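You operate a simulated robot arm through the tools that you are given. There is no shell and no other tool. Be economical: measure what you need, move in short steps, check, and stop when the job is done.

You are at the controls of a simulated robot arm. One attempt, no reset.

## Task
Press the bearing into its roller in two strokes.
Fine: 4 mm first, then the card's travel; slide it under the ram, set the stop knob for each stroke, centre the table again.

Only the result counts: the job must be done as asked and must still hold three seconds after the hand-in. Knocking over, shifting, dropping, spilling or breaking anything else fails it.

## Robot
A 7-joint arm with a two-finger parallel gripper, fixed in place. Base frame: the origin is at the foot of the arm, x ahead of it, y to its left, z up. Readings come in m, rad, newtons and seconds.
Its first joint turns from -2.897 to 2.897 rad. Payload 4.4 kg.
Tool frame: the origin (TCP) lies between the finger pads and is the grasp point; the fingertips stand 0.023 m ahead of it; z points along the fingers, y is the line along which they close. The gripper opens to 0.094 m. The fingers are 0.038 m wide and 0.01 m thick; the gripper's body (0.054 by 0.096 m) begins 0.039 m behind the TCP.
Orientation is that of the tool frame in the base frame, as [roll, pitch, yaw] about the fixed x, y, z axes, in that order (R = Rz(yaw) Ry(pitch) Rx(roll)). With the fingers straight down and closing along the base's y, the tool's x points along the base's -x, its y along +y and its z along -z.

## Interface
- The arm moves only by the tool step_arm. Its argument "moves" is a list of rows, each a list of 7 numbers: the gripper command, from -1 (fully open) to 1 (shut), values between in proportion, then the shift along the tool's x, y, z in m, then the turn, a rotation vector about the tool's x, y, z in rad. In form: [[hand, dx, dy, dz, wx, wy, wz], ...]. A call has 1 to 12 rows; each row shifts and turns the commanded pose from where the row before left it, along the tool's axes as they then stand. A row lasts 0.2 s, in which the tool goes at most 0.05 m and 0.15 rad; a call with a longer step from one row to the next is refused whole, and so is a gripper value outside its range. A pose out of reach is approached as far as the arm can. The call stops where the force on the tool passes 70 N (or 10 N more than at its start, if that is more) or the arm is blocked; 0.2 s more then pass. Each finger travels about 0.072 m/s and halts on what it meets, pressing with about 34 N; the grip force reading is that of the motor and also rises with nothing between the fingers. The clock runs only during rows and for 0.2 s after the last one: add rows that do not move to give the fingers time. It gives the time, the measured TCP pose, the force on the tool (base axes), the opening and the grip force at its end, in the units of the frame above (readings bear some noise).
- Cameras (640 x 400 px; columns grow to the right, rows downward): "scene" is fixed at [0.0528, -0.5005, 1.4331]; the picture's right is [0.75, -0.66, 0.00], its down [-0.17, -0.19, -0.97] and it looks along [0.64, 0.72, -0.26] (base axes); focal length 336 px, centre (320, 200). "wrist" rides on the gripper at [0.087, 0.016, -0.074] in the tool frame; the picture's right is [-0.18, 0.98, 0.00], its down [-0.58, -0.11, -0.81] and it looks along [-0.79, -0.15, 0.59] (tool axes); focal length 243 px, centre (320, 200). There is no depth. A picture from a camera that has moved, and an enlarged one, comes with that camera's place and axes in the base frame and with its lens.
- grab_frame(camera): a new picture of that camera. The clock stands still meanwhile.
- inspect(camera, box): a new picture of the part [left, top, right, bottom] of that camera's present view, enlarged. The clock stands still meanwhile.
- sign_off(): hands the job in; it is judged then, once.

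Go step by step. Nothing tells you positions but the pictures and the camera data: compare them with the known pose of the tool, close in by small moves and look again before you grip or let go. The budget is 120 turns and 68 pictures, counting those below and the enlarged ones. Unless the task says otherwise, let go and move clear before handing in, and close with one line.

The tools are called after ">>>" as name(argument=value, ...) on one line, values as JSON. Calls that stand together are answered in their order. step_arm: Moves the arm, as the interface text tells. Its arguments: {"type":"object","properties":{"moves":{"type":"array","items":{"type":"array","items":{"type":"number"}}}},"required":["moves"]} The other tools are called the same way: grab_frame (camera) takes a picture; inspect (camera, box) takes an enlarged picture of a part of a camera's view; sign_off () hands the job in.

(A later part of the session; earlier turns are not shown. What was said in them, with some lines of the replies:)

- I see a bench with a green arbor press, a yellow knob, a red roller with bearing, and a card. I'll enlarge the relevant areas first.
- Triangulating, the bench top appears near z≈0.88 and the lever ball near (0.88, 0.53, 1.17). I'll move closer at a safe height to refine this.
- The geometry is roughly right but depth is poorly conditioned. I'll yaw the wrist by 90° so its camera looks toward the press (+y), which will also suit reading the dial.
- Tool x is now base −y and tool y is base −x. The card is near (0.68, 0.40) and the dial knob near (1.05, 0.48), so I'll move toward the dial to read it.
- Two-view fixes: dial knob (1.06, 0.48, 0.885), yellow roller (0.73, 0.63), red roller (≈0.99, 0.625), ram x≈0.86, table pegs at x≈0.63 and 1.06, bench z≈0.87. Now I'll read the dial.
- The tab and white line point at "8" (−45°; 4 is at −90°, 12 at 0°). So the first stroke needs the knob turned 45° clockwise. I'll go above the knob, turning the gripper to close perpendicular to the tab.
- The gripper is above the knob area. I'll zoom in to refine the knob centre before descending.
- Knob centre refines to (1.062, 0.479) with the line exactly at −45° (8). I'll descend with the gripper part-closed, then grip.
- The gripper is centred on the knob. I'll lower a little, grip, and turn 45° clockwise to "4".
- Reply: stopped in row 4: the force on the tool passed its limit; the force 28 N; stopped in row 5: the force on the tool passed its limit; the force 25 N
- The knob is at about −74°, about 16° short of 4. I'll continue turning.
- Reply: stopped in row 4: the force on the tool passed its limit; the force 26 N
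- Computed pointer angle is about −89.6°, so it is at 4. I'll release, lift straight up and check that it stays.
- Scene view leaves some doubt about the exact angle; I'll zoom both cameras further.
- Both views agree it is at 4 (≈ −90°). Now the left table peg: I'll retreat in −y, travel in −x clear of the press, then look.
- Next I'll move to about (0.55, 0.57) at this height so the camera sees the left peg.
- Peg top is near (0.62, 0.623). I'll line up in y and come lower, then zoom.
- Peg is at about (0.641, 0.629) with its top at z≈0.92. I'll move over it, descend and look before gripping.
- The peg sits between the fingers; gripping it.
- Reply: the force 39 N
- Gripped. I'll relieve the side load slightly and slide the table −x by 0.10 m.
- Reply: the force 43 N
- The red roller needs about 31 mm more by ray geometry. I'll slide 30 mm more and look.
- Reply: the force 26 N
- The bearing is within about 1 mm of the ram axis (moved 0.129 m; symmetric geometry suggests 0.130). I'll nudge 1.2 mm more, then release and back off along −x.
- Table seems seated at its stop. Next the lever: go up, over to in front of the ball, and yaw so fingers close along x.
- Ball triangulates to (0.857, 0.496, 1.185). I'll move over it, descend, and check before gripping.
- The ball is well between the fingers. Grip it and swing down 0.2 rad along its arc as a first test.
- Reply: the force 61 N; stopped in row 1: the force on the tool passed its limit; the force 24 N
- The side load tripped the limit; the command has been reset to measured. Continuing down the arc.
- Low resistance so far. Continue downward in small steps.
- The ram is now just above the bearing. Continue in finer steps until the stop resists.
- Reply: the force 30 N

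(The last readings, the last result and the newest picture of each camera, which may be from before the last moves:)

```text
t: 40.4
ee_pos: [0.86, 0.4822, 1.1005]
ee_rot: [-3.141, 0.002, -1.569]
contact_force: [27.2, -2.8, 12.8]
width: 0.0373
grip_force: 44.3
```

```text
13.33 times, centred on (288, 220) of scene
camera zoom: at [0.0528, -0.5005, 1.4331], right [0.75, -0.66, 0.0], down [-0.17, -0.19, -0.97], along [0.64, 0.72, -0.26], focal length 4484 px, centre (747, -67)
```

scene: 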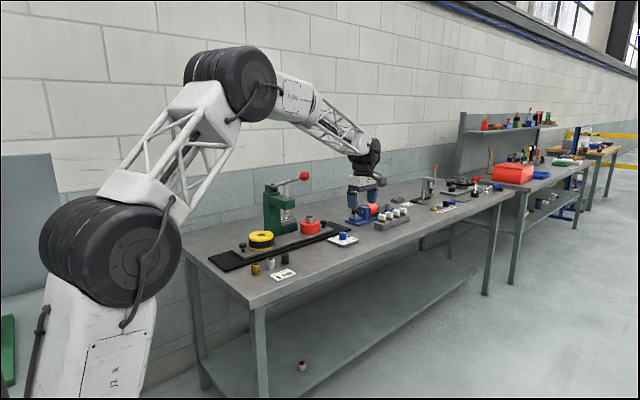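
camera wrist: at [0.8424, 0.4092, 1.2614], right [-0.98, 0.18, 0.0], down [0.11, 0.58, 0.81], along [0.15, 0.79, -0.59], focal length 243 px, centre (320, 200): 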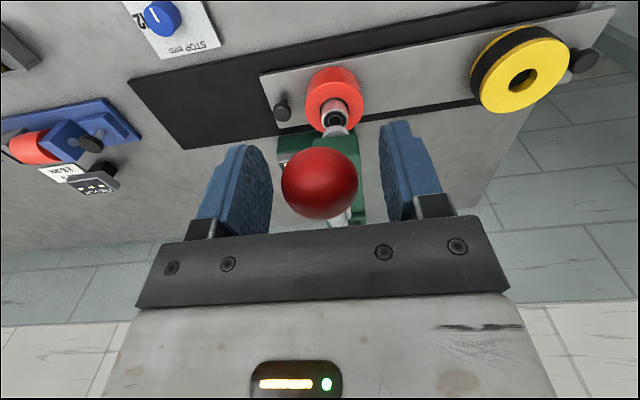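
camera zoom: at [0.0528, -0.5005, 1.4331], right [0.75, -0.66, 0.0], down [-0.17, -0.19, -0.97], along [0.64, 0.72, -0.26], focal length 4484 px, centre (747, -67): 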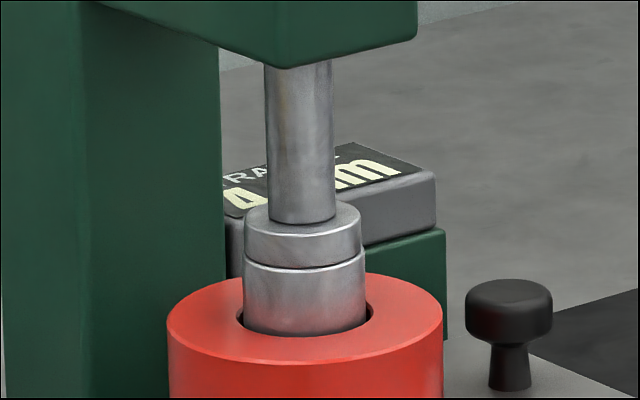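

Ram is in contact and pressing; the press's readout starts to show a digit. I'll keep lowering until the stop blocks.

>>> step_arm(moves=[[1, -0.0001, -0.0005, 0.004, 0, 0, 0], [1, -0.0002, 0, 0.004, 0, 0, 0], [1, -0.0003, 0, 0.004, 0, 0, 0], [1, 0, 0, 0, 0, 0, 0]])

>>> inspect(camera="scene", box=[264, 205, 312, 235])

```text
t: 41.4
ee_pos: [0.8599, 0.4833, 1.089]
ee_rot: [-3.14, 0.0, -1.571]
contact_force: [11.8, 7.1, 43.0]
width: 0.0376
grip_force: 45.3
```

```text
13.33 times, centred on (288, 220) of scene
camera zoom: at [0.0528, -0.5005, 1.4331], right [0.75, -0.66, 0.0], down [-0.17, -0.19, -0.97], along [0.64, 0.72, -0.26], focal length 4484 px, centre (747, -67)
```

zoom: 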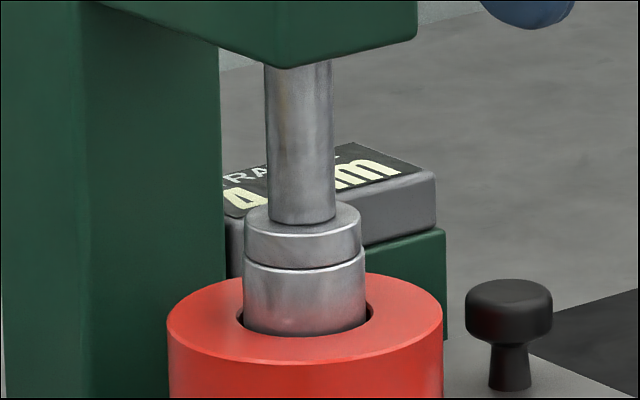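

No further movement despite rising force, so the stop is reached with the readout at 4. Now raise the lever back along the arc.

>>> step_arm(moves=[[1, 0, 0, -0.01, 0, 0, 0], [1, 0, 0, -0.01, 0, 0, 0], [1, -0.0004, 0, -0.01, 0, 0, 0], [1, -0.0008, 0, -0.01, 0, 0, 0], [1, -0.0012, 0, -0.01, 0, 0, 0], [1, -0.0016, 0, -0.01, 0, 0, 0], [1, -0.0021, 0, -0.01, 0, 0, 0], [1, -0.0026, 0, -0.01, 0, 0, 0], [1, -0.0031, 0, -0.009, 0, 0, 0], [1, 0, 0, 0, 0, 0, 0]])

>>> inspect(camera="scene", box=[240, 150, 368, 230])

```text
t: 43.6
ee_pos: [0.8602, 0.4916, 1.1767]
ee_rot: [3.137, 0.001, -1.569]
contact_force: [-22.0, 0.5, -22.9]
width: 0.0371
grip_force: 44.4
```

```text
5.00 times, centred on (304, 190) of scene
camera zoom: at [0.0528, -0.5005, 1.4331], right [0.75, -0.66, 0.0], down [-0.17, -0.19, -0.97], along [0.64, 0.72, -0.26], focal length 1681 px, centre (400, 250)
```

zoom: 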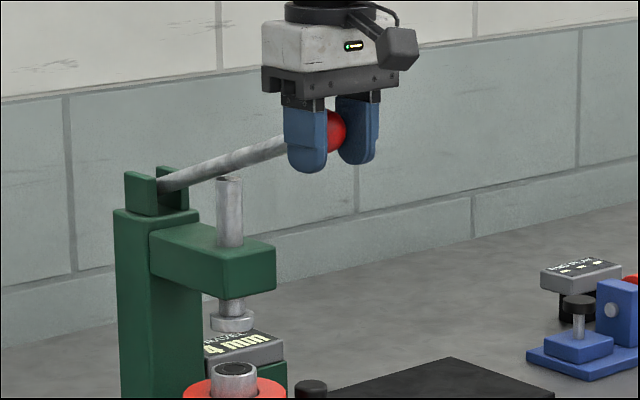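

The lever is back up and the readout shows "4 mm". Release and go back to above the dial knob.

>>> step_arm(moves=[[0, 0, 0, 0, 0, 0, 0], [-0.28, 0, 0, 0, 0, 0, 0], [-0.28, 0, 0, 0, 0, 0, 0], [-0.28, 0, 0, -0.037, 0, 0, 0], [-0.28, 0, 0, -0.037, 0, 0, 0], [-0.28, 0, 0, -0.037, 0, 0, 0], [-0.28, 0.0022, -0.0402, 0, 0, 0, 0], [-0.28, 0.0022, -0.0402, 0, 0, 0, 0], [-0.28, 0.0022, -0.0402, 0, 0, 0, 0], [-0.28, 0.0022, -0.0402, 0, 0, 0, 0], [-0.28, 0.0022, -0.0402, 0, 0, 0, 0], [-0.28, 0, 0, 0, 0, 0, 0]])

>>> inspect(camera="scene", box=[240, 160, 336, 220])

```text
t: 46.2
ee_pos: [1.0608, 0.483, 1.2902]
ee_rot: [-3.14, 0.003, -1.569]
contact_force: [-0.9, 0.6, -0.4]
width: 0.0601
grip_force: 0.0
```

```text
6.67 times, centred on (288, 190) of scene
camera zoom: at [0.0528, -0.5005, 1.4331], right [0.75, -0.66, 0.0], down [-0.17, -0.19, -0.97], along [0.64, 0.72, -0.26], focal length 2242 px, centre (533, 267)
```

zoom: 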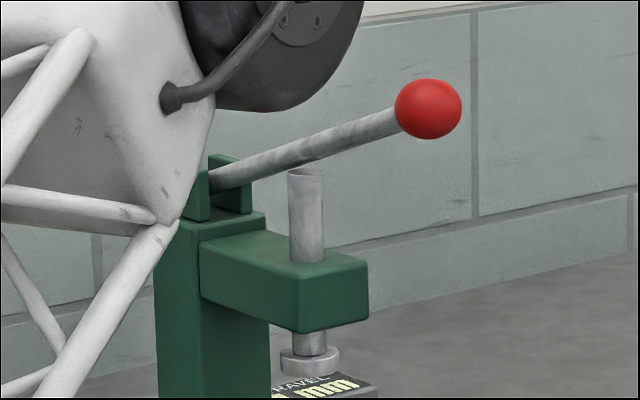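

Lever is fully up. Descend onto the knob at the same pose as before.

>>> step_arm(moves=[[-0.28, 0.002, 0, 0.04, 0, 0, 0], [-0.28, 0, 0, 0.048, 0, 0, 0], [-0.28, 0, 0, 0.048, 0, 0, 0], [-0.28, 0, 0, 0.048, 0, 0, 0], [-0.28, 0, 0, 0.048, 0, 0, 0], [-0.28, 0, 0, 0.048, 0, 0, 0], [-0.28, 0, 0, 0.048, 0, 0, 0], [-0.28, 0, 0, 0.041, 0, 0, 0], [-0.28, 0, 0, 0, 0, 0, 0]])

>>> inspect(camera="wrist", box=[192, 60, 448, 220])

```text
t: 48.2
ee_pos: [1.0602, 0.4824, 0.9189]
ee_rot: [3.14, 0.0, -1.57]
contact_force: [0.4, -0.5, 0.3]
width: 0.0602
grip_force: 0.0
```

```text
2.50 times, centred on (320, 140) of wrist
camera zoom: at [1.0433, 0.3948, 0.9927], right [-0.98, 0.18, 0.0], down [0.11, 0.58, 0.81], along [0.15, 0.79, -0.59], focal length 606 px, centre (320, 350)
```

zoom: 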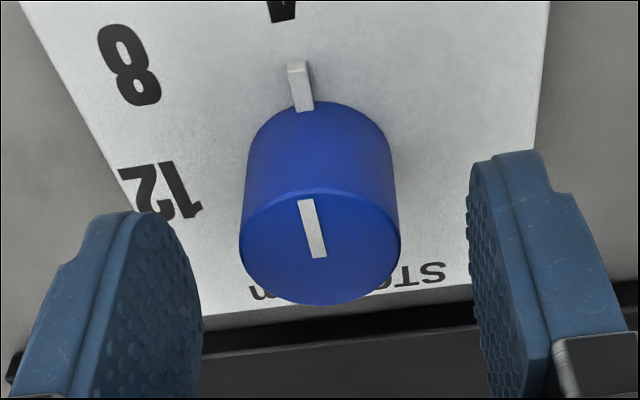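

Centred on the knob. Grip and turn 45° counter-clockwise back to 8.

>>> step_arm(moves=[[1, 0, 0, 0, 0, 0, 0], [1, 0, 0, 0, 0, 0, 0], [1, 0, 0, 0, 0, 0, 0]])

>>> step_arm(moves=[[1, 0, 0, 0, 0, 0, -0.12], [1, 0, 0, 0, 0, 0, -0.12], [1, 0, 0, 0, 0, 0, -0.12], [1, 0, 0, 0, 0, 0, -0.12], [1, 0, 0, 0, 0, 0, -0.12], [1, 0, 0, 0, 0, 0, -0.12], [1, 0, 0, 0, 0, 0, -0.07], [1, 0, 0, 0, 0, 0, 0]])

```text
t: 49.0
ee_pos: [1.0589, 0.4832, 0.9181]
ee_rot: [-3.141, 0.001, -1.569]
contact_force: [19.3, 4.8, -3.9]
width: 0.0336
grip_force: 44.9
```

```text
t: 50.3
ee_pos: [1.0626, 0.4824, 0.9187]
ee_rot: [-3.138, 0.002, -0.917]
contact_force: [25.8, 18.2, -11.7]
width: 0.0336
grip_force: 44.9
stopped in row 6: the force on the tool passed its limit (the readings are from after the stop); the commanded pose is now the measured one
```

Stopped at 37° of 45°; finishing the remaining turn and checking.

>>> step_arm(moves=[[1, 0, 0, 0, 0, 0, -0.07], [1, 0, 0, 0, 0, 0, -0.065], [1, 0, 0, 0, 0, 0, 0]])

>>> inspect(camera="wrist", box=[220, 60, 412, 180])

```text
t: 51.2
ee_pos: [1.0619, 0.4835, 0.9175]
ee_rot: [-3.138, 0.001, -0.783]
contact_force: [24.6, 16.8, -11.1]
width: 0.0336
grip_force: 45.3
stopped in row 3: the force on the tool passed its limit (the readings are from after the stop); the commanded pose is now the measured one
```

```text
3.33 times, centred on (316, 120) of wrist
camera zoom: at [1.1116, 0.4087, 0.993], right [-0.82, -0.57, 0.0], down [-0.34, 0.48, 0.81], along [-0.46, 0.67, -0.59], focal length 809 px, centre (333, 467)
```

zoom: 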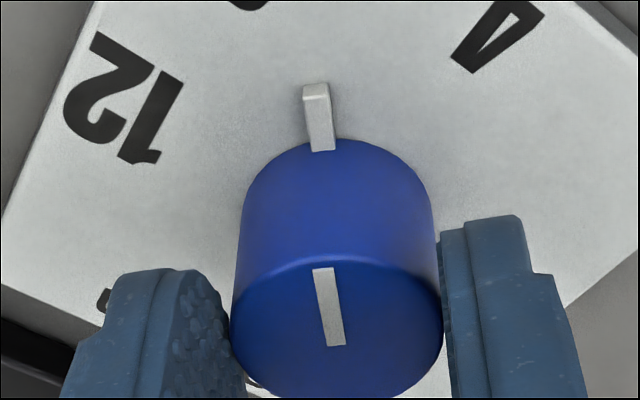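

Estimated around −48°, close to 8. I'll add about 3° more, then release, rise and verify against the original picture.

>>> step_arm(moves=[[1, 0, 0, 0, 0, 0, -0.055], [1, 0, 0, 0, 0, 0, 0], [0, 0, 0, 0, 0, 0, 0], [-0.28, 0, 0, 0, 0, 0, 0], [-0.28, 0, 0, 0, 0, 0, 0], [-0.28, 0, 0, -0.04, 0, 0, 0], [-0.28, 0, 0, -0.045, 0, 0, 0], [-0.28, 0, 0, -0.045, 0, 0, 0], [-0.28, 0, 0, 0, 0, 0, 0]])

>>> inspect(camera="wrist", box=[256, 0, 384, 80])

>>> inspect(camera="scene", box=[316, 222, 372, 257])

```text
t: 53.2
ee_pos: [1.0622, 0.4832, 1.0482]
ee_rot: [-3.137, -0.001, -0.727]
contact_force: [-0.1, 0.3, 0.2]
width: 0.0602
grip_force: 0.0
```

```text
5.00 times, centred on (320, 40) of wrist
camera zoom: at [1.1158, 0.4125, 1.1235], right [-0.79, -0.61, 0.0], down [-0.36, 0.47, 0.81], along [-0.49, 0.64, -0.59], focal length 1213 px, centre (320, 1000)
```

zoom: 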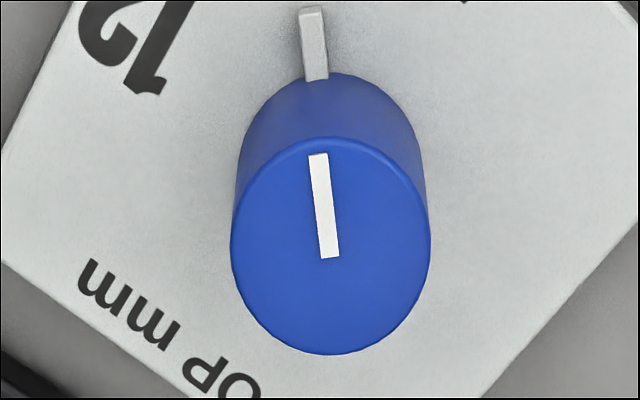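

```text
11.43 times, centred on (344, 240) of scene
camera zoom: at [0.0528, -0.5005, 1.4331], right [0.75, -0.66, 0.0], down [-0.17, -0.19, -0.97], along [0.64, 0.72, -0.26], focal length 3843 px, centre (46, -251)
```

zoom: 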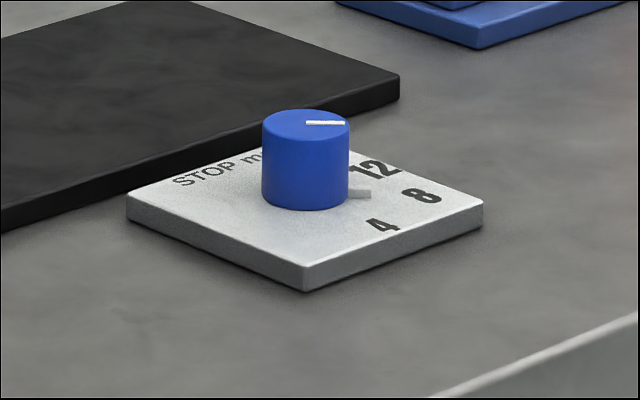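

The scene picture matches the original "8" picture exactly. Now back to the lever ball.

>>> step_arm(moves=[[-0.28, 0, 0, -0.048, 0, 0, 0.1407], [-0.28, 0, 0, -0.048, 0, 0, 0.1407], [-0.28, 0, 0, -0.048, 0, 0, 0.1407], [-0.28, 0, 0, -0.048, 0, 0, 0.1407], [-0.28, 0, 0, -0.048, 0, 0, 0.1407], [-0.28, 0, 0, 0, 0, 0, 0.1407], [-0.28, -0.0026, 0.0404, 0, 0, 0, 0], [-0.28, -0.0026, 0.0404, 0, 0, 0, 0], [-0.28, -0.0026, 0.0404, 0, 0, 0, 0], [-0.28, -0.0026, 0.0404, 0, 0, 0, 0], [-0.28, -0.0026, 0.0404, 0, 0, 0, 0], [-0.28, 0, 0, 0, 0, 0, 0]])

```text
t: 55.8
ee_pos: [0.8577, 0.4949, 1.2886]
ee_rot: [-3.137, 0.005, -1.573]
contact_force: [0.0, -0.2, 0.3]
width: 0.0604
grip_force: 0.1
```

Lining up and descending on the ball.

>>> step_arm(moves=[[-0.28, -0.002, -0.0028, 0.02, 0, 0, 0], [-0.28, 0, 0, 0.03, 0, 0, 0], [-0.28, 0, 0, 0.03, 0, 0, 0], [-0.28, 0, 0, 0.0225, 0, 0, 0], [-0.28, 0, 0, 0, 0, 0, 0]])

>>> inspect(camera="scene", box=[240, 150, 368, 230])

```text
t: 57.0
ee_pos: [0.8612, 0.4967, 1.1867]
ee_rot: [-3.14, 0.002, -1.574]
contact_force: [0.0, 0.6, 0.1]
width: 0.06
grip_force: 0.0
```

```text
5.00 times, centred on (304, 190) of scene
camera zoom: at [0.0528, -0.5005, 1.4331], right [0.75, -0.66, 0.0], down [-0.17, -0.19, -0.97], along [0.64, 0.72, -0.26], focal length 1681 px, centre (400, 250)
```

zoom: 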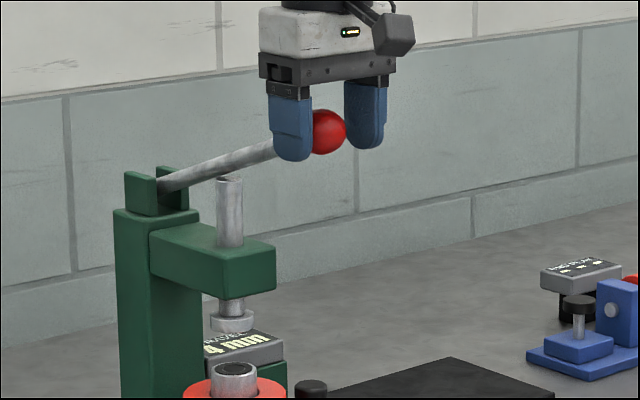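

Positioned well. Grip and swing the lever down for the second stroke.

>>> step_arm(moves=[[1, 0, 0, 0, 0, 0, 0], [1, 0, 0, 0, 0, 0, 0], [1, 0, 0, 0, 0, 0, 0]])

>>> step_arm(moves=[[1, 0.0032, 0, 0.01, 0, 0, 0], [1, 0.003, 0, 0.01, 0, 0, 0], [1, 0.0028, 0, 0.01, 0, 0, 0], [1, 0.0022, 0, 0.01, 0, 0, 0], [1, 0.0016, 0, 0.01, 0, 0, 0], [1, 0.0012, 0, 0.01, 0, 0, 0], [1, 0.0008, 0, 0.01, 0, 0, 0], [1, 0.0002, 0, 0.005, 0, 0, 0], [1, 0.0001, 0, 0.005, 0, 0, 0], [1, 0, 0, 0, 0, 0, 0]])

```text
t: 57.8
ee_pos: [0.8598, 0.4977, 1.1856]
ee_rot: [-3.14, 0.002, -1.571]
contact_force: [-57.0, -18.0, -2.5]
width: 0.0377
grip_force: 45.4
```

```text
t: 58.9
ee_pos: [0.8601, 0.4872, 1.1441]
ee_rot: [-3.14, 0.001, -1.569]
contact_force: [-23.8, -1.3, 0.9]
width: 0.0375
grip_force: 45.0
stopped in row 5: the force on the tool passed its limit (the readings are from after the stop); the commanded pose is now the measured one
```

Stopped on side load only; the command is reset. Continue downward.

>>> step_arm(moves=[[1, 0.0016, 0.0003, 0.01, 0, 0, 0], [1, 0.0012, 0, 0.01, 0, 0, 0], [1, 0.0008, 0, 0.01, 0, 0, 0], [1, 0.0002, 0, 0.006, 0, 0, 0], [1, 0.0001, 0, 0.006, 0, 0, 0], [1, -0.0001, 0, 0.005, 0, 0, 0], [1, 0, 0, 0, 0, 0, 0]])

>>> inspect(camera="scene", box=[264, 205, 312, 235])

```text
t: 60.5
ee_pos: [0.8603, 0.482, 1.0978]
ee_rot: [-3.141, 0.003, -1.57]
contact_force: [-50.3, -19.1, 11.6]
width: 0.0374
grip_force: 44.6
```

```text
13.33 times, centred on (288, 220) of scene
camera zoom: at [0.0528, -0.5005, 1.4331], right [0.75, -0.66, 0.0], down [-0.17, -0.19, -0.97], along [0.64, 0.72, -0.26], focal length 4484 px, centre (747, -67)
```

zoom: 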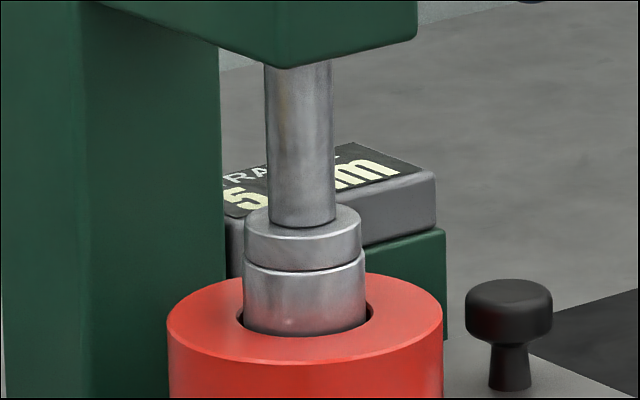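

Readout shows 5 and rising. Continue down in small steps, relieving the side load.

>>> step_arm(moves=[[1, -0.0001, 0.0008, 0.003, 0, 0, 0], [1, -0.0001, 0, 0.003, 0, 0, 0], [1, -0.0002, 0, 0.003, 0, 0, 0], [1, 0, 0, 0, 0, 0, 0]])

>>> inspect(camera="scene", box=[264, 205, 312, 235])

```text
t: 61.5
ee_pos: [0.8602, 0.4828, 1.0893]
ee_rot: [-3.141, 0.005, -1.572]
contact_force: [-28.1, -30.2, 27.3]
width: 0.0375
grip_force: 44.5
```

```text
13.33 times, centred on (288, 220) of scene
camera zoom: at [0.0528, -0.5005, 1.4331], right [0.75, -0.66, 0.0], down [-0.17, -0.19, -0.97], along [0.64, 0.72, -0.26], focal length 4484 px, centre (747, -67)
```

zoom: 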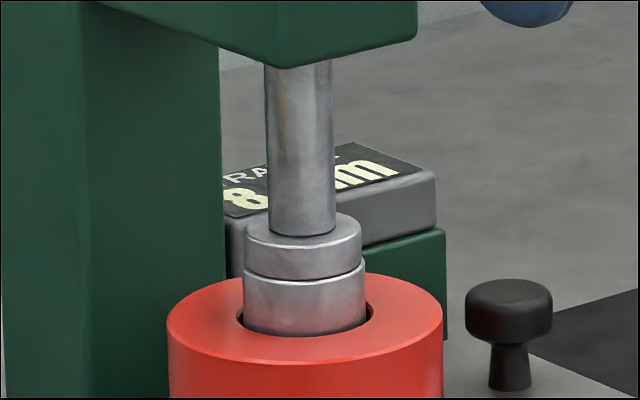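

Readout shows 8. A few millimetres more to be sure the stop is reached.

>>> step_arm(moves=[[1, -0.0015, 0.0004, 0.003, 0, 0, 0], [1, -0.0002, 0, 0.003, 0, 0, 0], [1, 0, 0, 0.003, 0, 0, 0], [1, 0, 0, 0, 0, 0, 0]])

>>> inspect(camera="scene", box=[264, 205, 312, 235])

```text
t: 62.5
ee_pos: [0.8614, 0.4852, 1.0806]
ee_rot: [-3.135, 0.003, -1.57]
contact_force: [36.1, 13.2, 41.8]
width: 0.0376
grip_force: 45.1
```

```text
13.33 times, centred on (288, 220) of scene
camera zoom: at [0.0528, -0.5005, 1.4331], right [0.75, -0.66, 0.0], down [-0.17, -0.19, -0.97], along [0.64, 0.72, -0.26], focal length 4484 px, centre (747, -67)
```

zoom: 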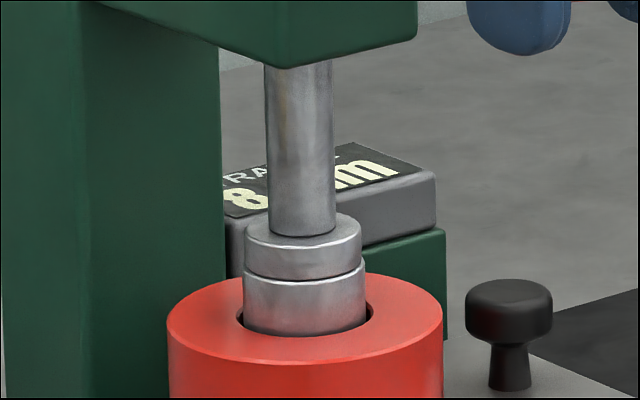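

At the stop, 8 mm. Raise the lever back along the arc.

>>> step_arm(moves=[[1, 0.001, 0, -0.01, 0, 0, 0], [1, 0.001, 0, -0.01, 0, 0, 0], [1, 0.0005, 0, -0.01, 0, 0, 0], [1, -0.0004, 0, -0.01, 0, 0, 0], [1, -0.0008, 0, -0.01, 0, 0, 0], [1, -0.0014, 0, -0.01, 0, 0, 0], [1, -0.0018, 0, -0.01, 0, 0, 0], [1, -0.0024, 0, -0.01, 0, 0, 0], [1, -0.003, 0, -0.01, 0, 0, 0], [1, -0.0025, 0, -0.006, 0, 0, 0], [1, 0, 0, 0, 0, 0, 0]])

>>> inspect(camera="scene", box=[240, 150, 368, 230])

```text
t: 63.0
ee_pos: [0.8592, 0.4852, 1.083]
ee_rot: [3.14, 0.002, -1.571]
contact_force: [22.5, 11.8, 1.3]
width: 0.037
grip_force: 44.6
stopped in row 2: the force on the tool passed its limit (the readings are from after the stop); the commanded pose is now the measured one
```

```text
5.00 times, centred on (304, 190) of scene
camera zoom: at [0.0528, -0.5005, 1.4331], right [0.75, -0.66, 0.0], down [-0.17, -0.19, -0.97], along [0.64, 0.72, -0.26], focal length 1681 px, centre (400, 250)
```

zoom: 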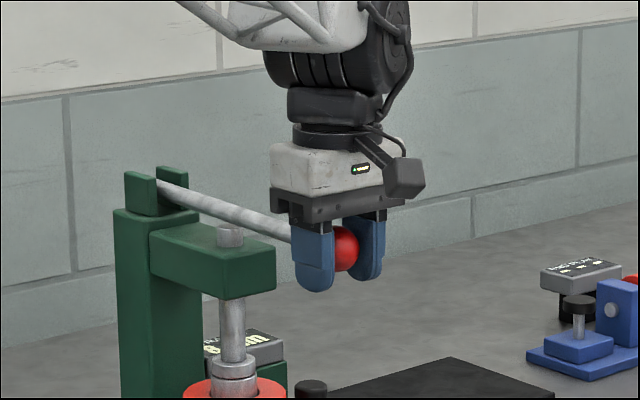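

Side load tripped it again; continuing upward from the measured pose.

>>> step_arm(moves=[[1, 0.0005, -0.0003, -0.01, 0, 0, 0], [1, 0.0005, 0, -0.01, 0, 0, 0], [1, 0.0, 0, -0.01, 0, 0, 0], [1, -0.0004, 0, -0.01, 0, 0, 0], [1, -0.0008, 0, -0.01, 0, 0, 0], [1, -0.0014, 0, -0.01, 0, 0, 0], [1, -0.0018, 0, -0.01, 0, 0, 0], [1, -0.0024, 0, -0.01, 0, 0, 0], [1, -0.003, 0, -0.01, 0, 0, 0], [1, -0.002, 0, -0.004, 0, 0, 0], [1, 0, 0, 0, 0, 0, 0]])

>>> inspect(camera="scene", box=[240, 150, 368, 230])

```text
t: 65.3
ee_pos: [0.8591, 0.4958, 1.1762]
ee_rot: [3.137, 0.001, -1.57]
contact_force: [26.5, 10.3, -7.5]
width: 0.0372
grip_force: 44.5
```

```text
5.00 times, centred on (304, 190) of scene
camera zoom: at [0.0528, -0.5005, 1.4331], right [0.75, -0.66, 0.0], down [-0.17, -0.19, -0.97], along [0.64, 0.72, -0.26], focal length 1681 px, centre (400, 250)
```

zoom: 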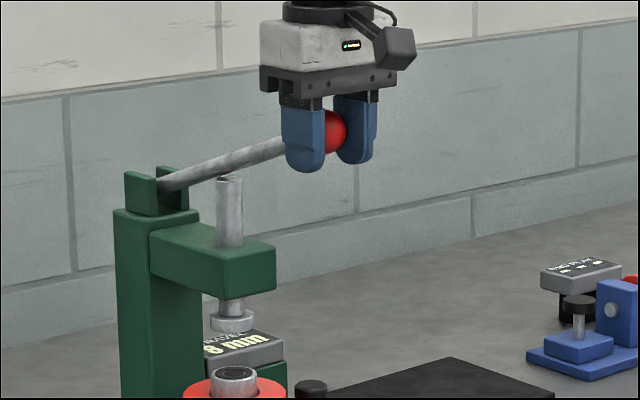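

Lever up, readout reads 8. Release, rise, yaw back, and travel to above the left peg.

>>> step_arm(moves=[[0, 0, 0, 0, 0, 0, 0], [-0.28, 0, 0, 0, 0, 0, 0], [-0.28, 0, 0, 0, 0, 0, 0], [-0.28, 0, 0, -0.037, 0, 0, 0], [-0.28, 0, 0, -0.037, 0, 0, 0], [-0.28, 0, 0, -0.037, 0, 0, 0], [-0.28, 0, 0.043, 0, 0, 0, 0], [-0.28, 0, 0.043, 0, 0, 0, 0], [-0.28, 0, 0.043, 0, 0, 0, 0], [-0.28, 0, 0.043, 0, 0, 0, 0], [-0.28, 0, 0.043, 0, 0, 0, 0], [-0.28, 0, 0.043, 0, 0, 0, 0]])

>>> step_arm(moves=[[-0.28, 0, 0.043, 0, 0, 0, 0.071], [-0.28, 0, 0, 0, 0, 0, 0.15], [-0.28, 0, 0, 0, 0, 0, 0.15], [-0.28, 0, 0, 0, 0, 0, 0.15], [-0.28, 0, 0, 0, 0, 0, 0.15], [-0.28, 0, 0, 0, 0, 0, 0.15], [-0.28, 0, 0, 0, 0, 0, 0.15], [-0.28, 0, 0, 0, 0, 0, 0.15], [-0.28, 0, 0, 0, 0, 0, 0.15], [-0.28, 0, 0, 0, 0, 0, 0.15], [-0.28, 0, 0, 0, 0, 0, 0.15], [-0.28, 0, 0, 0, 0, 0, 0]])

>>> inspect(camera="scene", box=[210, 160, 338, 240])

```text
t: 68.0
ee_pos: [0.5998, 0.4946, 1.2882]
ee_rot: [3.135, 0.001, -1.571]
contact_force: [0.2, 0.4, 0.5]
width: 0.0603
grip_force: 0.0
```

```text
t: 70.5
ee_pos: [0.5591, 0.4949, 1.2887]
ee_rot: [-3.141, -0.005, 3.141]
contact_force: [0.0, 0.6, 0.9]
width: 0.0604
grip_force: 0.0
```

```text
5.00 times, centred on (274, 200) of scene
camera zoom: at [0.0528, -0.5005, 1.4331], right [0.75, -0.66, 0.0], down [-0.17, -0.19, -0.97], along [0.64, 0.72, -0.26], focal length 1681 px, centre (550, 200)
```

zoom: 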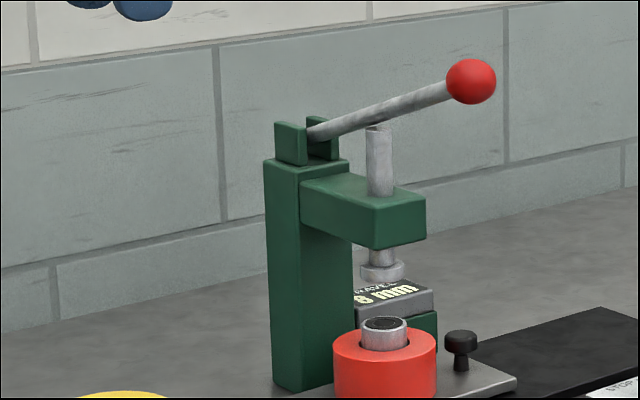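

Press is done: 8 mm. Now position over the left peg (x≈0.5095, y≈0.629) and descend.

>>> step_arm(moves=[[-0.28, 0.017, 0.045, 0, 0, 0, 0], [-0.28, 0.017, 0.045, 0, 0, 0, 0], [-0.28, 0.0155, 0.0435, 0, 0, 0, 0], [-0.28, 0, 0, 0.048, 0, 0, 0], [-0.28, 0, 0, 0.048, 0, 0, 0], [-0.28, 0, 0, 0.048, 0, 0, 0], [-0.28, 0, 0, 0.048, 0, 0, 0], [-0.28, 0, 0, 0.048, 0, 0, 0], [-0.28, 0, 0, 0.04, 0, 0, 0], [-0.28, 0, 0, 0, 0, 0, 0]])

>>> grab_frame(camera="wrist")

```text
t: 72.8
ee_pos: [0.5073, 0.6303, 1.008]
ee_rot: [3.14, -0.004, -3.139]
contact_force: [-0.2, -0.8, -0.5]
width: 0.0602
grip_force: 0.1
```

```text
13 pictures are left
camera wrist: at [0.4203, 0.645, 1.0831], right [0.18, 0.98, 0.0], down [0.58, -0.11, 0.8], along [0.79, -0.15, -0.59], focal length 243 px, centre (320, 200)
```

wrist: 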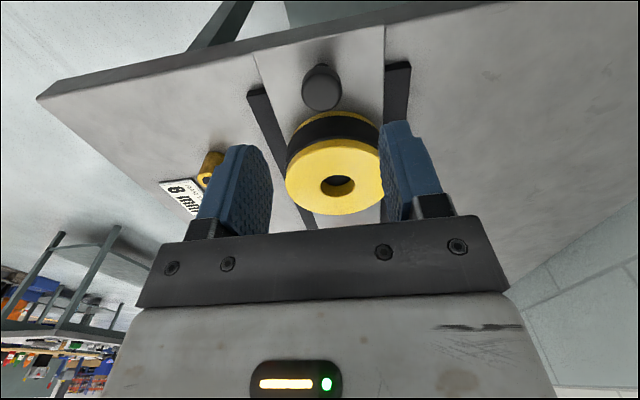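

Aligned with the peg. Descend, shifting +2 mm to match the release pose, and grip.

>>> step_arm(moves=[[-0.28, -0.002, 0, 0.03, 0, 0, 0], [-0.28, 0, 0, 0.03, 0, 0, 0], [-0.28, 0, 0, 0.022, 0, 0, 0], [-0.28, 0, 0, 0, 0, 0, 0], [1, 0, 0, 0, 0, 0, 0], [1, 0, 0, 0, 0, 0, 0], [1, 0, 0, 0, 0, 0, 0]])

```text
t: 74.3
ee_pos: [0.5096, 0.6298, 0.9282]
ee_rot: [-3.14, -0.004, -3.139]
contact_force: [-0.1, -21.4, 3.6]
width: 0.0294
grip_force: 45.2
```

Gripped. Slide the table +x by 0.129 m, then compare with the original picture.

>>> step_arm(moves=[[1, -0.01, 0, 0, 0, 0, 0], [1, -0.015, 0, 0, 0, 0, 0], [1, -0.015, 0, 0, 0, 0, 0], [1, -0.015, 0, 0, 0, 0, 0], [1, -0.015, 0, 0, 0, 0, 0], [1, -0.015, 0, 0, 0, 0, 0], [1, -0.015, 0, 0, 0, 0, 0], [1, -0.015, 0, 0, 0, 0, 0], [1, -0.014, 0, 0, 0, 0, 0], [1, 0, 0, 0, 0, 0, 0]])

>>> inspect(camera="scene", box=[316, 222, 372, 257])

>>> inspect(camera="scene", box=[200, 160, 360, 260])

```text
t: 76.5
ee_pos: [0.6398, 0.6301, 0.9278]
ee_rot: [3.138, -0.002, -3.138]
contact_force: [-0.2, 25.6, 34.1]
width: 0.0295
grip_force: 44.4
```

```text
11.43 times, centred on (344, 240) of scene
camera zoom: at [0.0528, -0.5005, 1.4331], right [0.75, -0.66, 0.0], down [-0.17, -0.19, -0.97], along [0.64, 0.72, -0.26], focal length 3843 px, centre (46, -251)
```

zoom: 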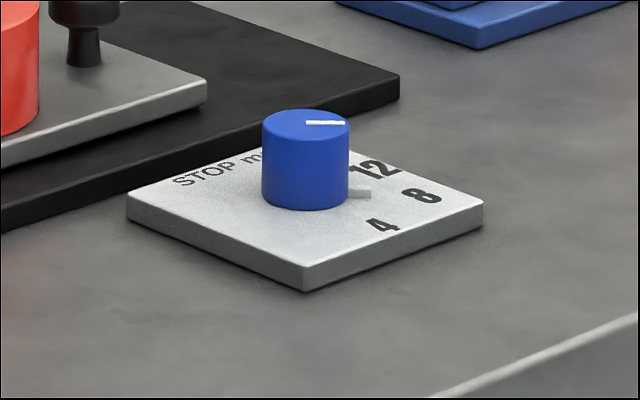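

```text
4.00 times, centred on (280, 210) of scene
camera zoom: at [0.0528, -0.5005, 1.4331], right [0.75, -0.66, 0.0], down [-0.17, -0.19, -0.97], along [0.64, 0.72, -0.26], focal length 1345 px, centre (480, 160)
```

zoom: 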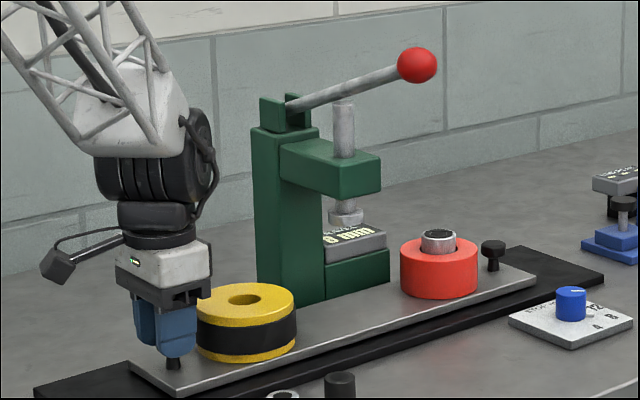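

The table matches its original centred position in the picture (plate end and roller edges at the same pixels). Release and lift clear.

>>> step_arm(moves=[[0.2, 0, 0, 0, 0, 0, 0], [-0.28, 0, 0, 0, 0, 0, 0], [-0.28, 0, 0, 0, 0, 0, 0], [-0.28, 0, 0, -0.02, 0, 0, 0], [-0.28, 0, 0, -0.045, 0, 0, 0], [-0.28, 0, 0, -0.045, 0, 0, 0], [-0.28, 0.03, 0, -0.035, 0, 0, 0], [-0.28, 0.03, 0, -0.035, 0, 0, 0], [-0.28, 0.03, 0, -0.035, 0, 0, 0], [-0.28, 0.03, 0, -0.035, 0, 0, 0], [-0.28, 0, 0, 0, 0, 0, 0]])

>>> inspect(camera="scene", box=[200, 160, 360, 260])

>>> inspect(camera="scene", box=[316, 222, 372, 257])

>>> inspect(camera="scene", box=[264, 205, 328, 245])

```text
t: 79.0
ee_pos: [0.5216, 0.6277, 1.1728]
ee_rot: [-3.142, -0.003, -3.141]
contact_force: [0.2, 0.0, 0.6]
width: 0.06
grip_force: 0.1
```

```text
4.00 times, centred on (280, 210) of scene
camera zoom: at [0.0528, -0.5005, 1.4331], right [0.75, -0.66, 0.0], down [-0.17, -0.19, -0.97], along [0.64, 0.72, -0.26], focal length 1345 px, centre (480, 160)
```

zoom: 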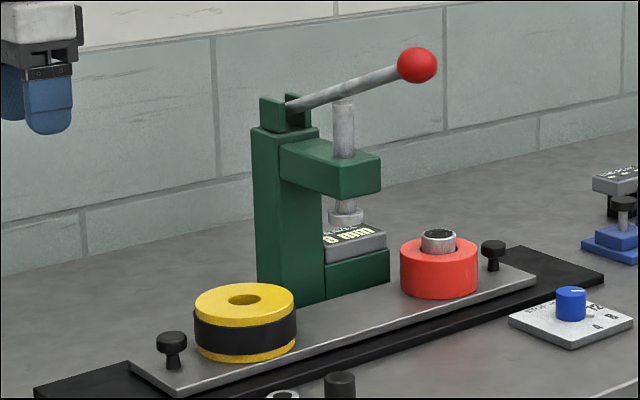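

```text
11.43 times, centred on (344, 240) of scene
camera zoom: at [0.0528, -0.5005, 1.4331], right [0.75, -0.66, 0.0], down [-0.17, -0.19, -0.97], along [0.64, 0.72, -0.26], focal length 3843 px, centre (46, -251)
```

zoom: 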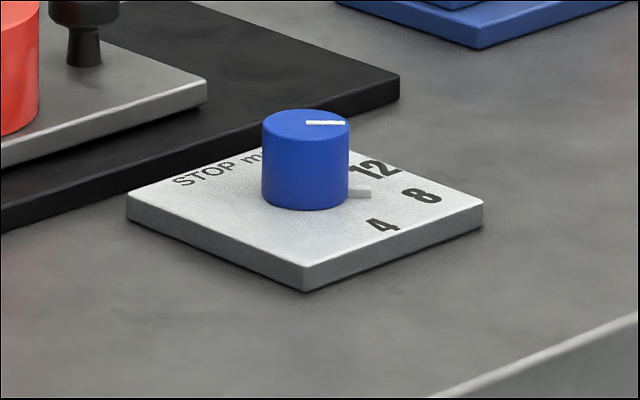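

```text
10.00 times, centred on (296, 225) of scene
camera zoom: at [0.0528, -0.5005, 1.4331], right [0.75, -0.66, 0.0], down [-0.17, -0.19, -0.97], along [0.64, 0.72, -0.26], focal length 3363 px, centre (560, -50)
```

zoom: 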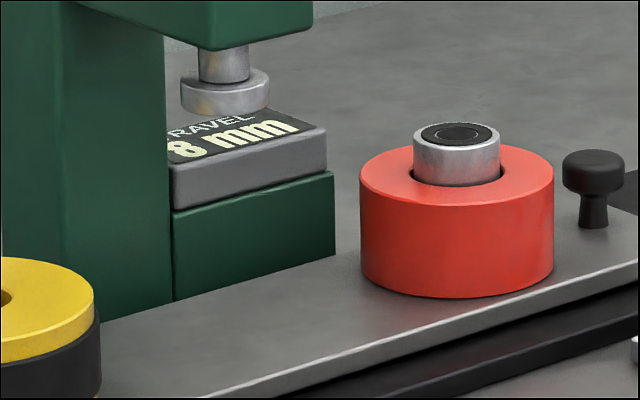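

The readout shows 8 mm, the bearing sits lower in the red roller, the lever is up, the table is back at centre, and the arm is clear. I'm handing in now.

>>> sign_off()

```text
The job is handed in.
```

I pressed the bearing into the red roller in two strokes: the stop knob at 4 mm first, then at the card's 8 mm. The press readout showed 4 mm and then 8 mm. I then slid the table back to its centred position, left the lever up and moved the arm clear.
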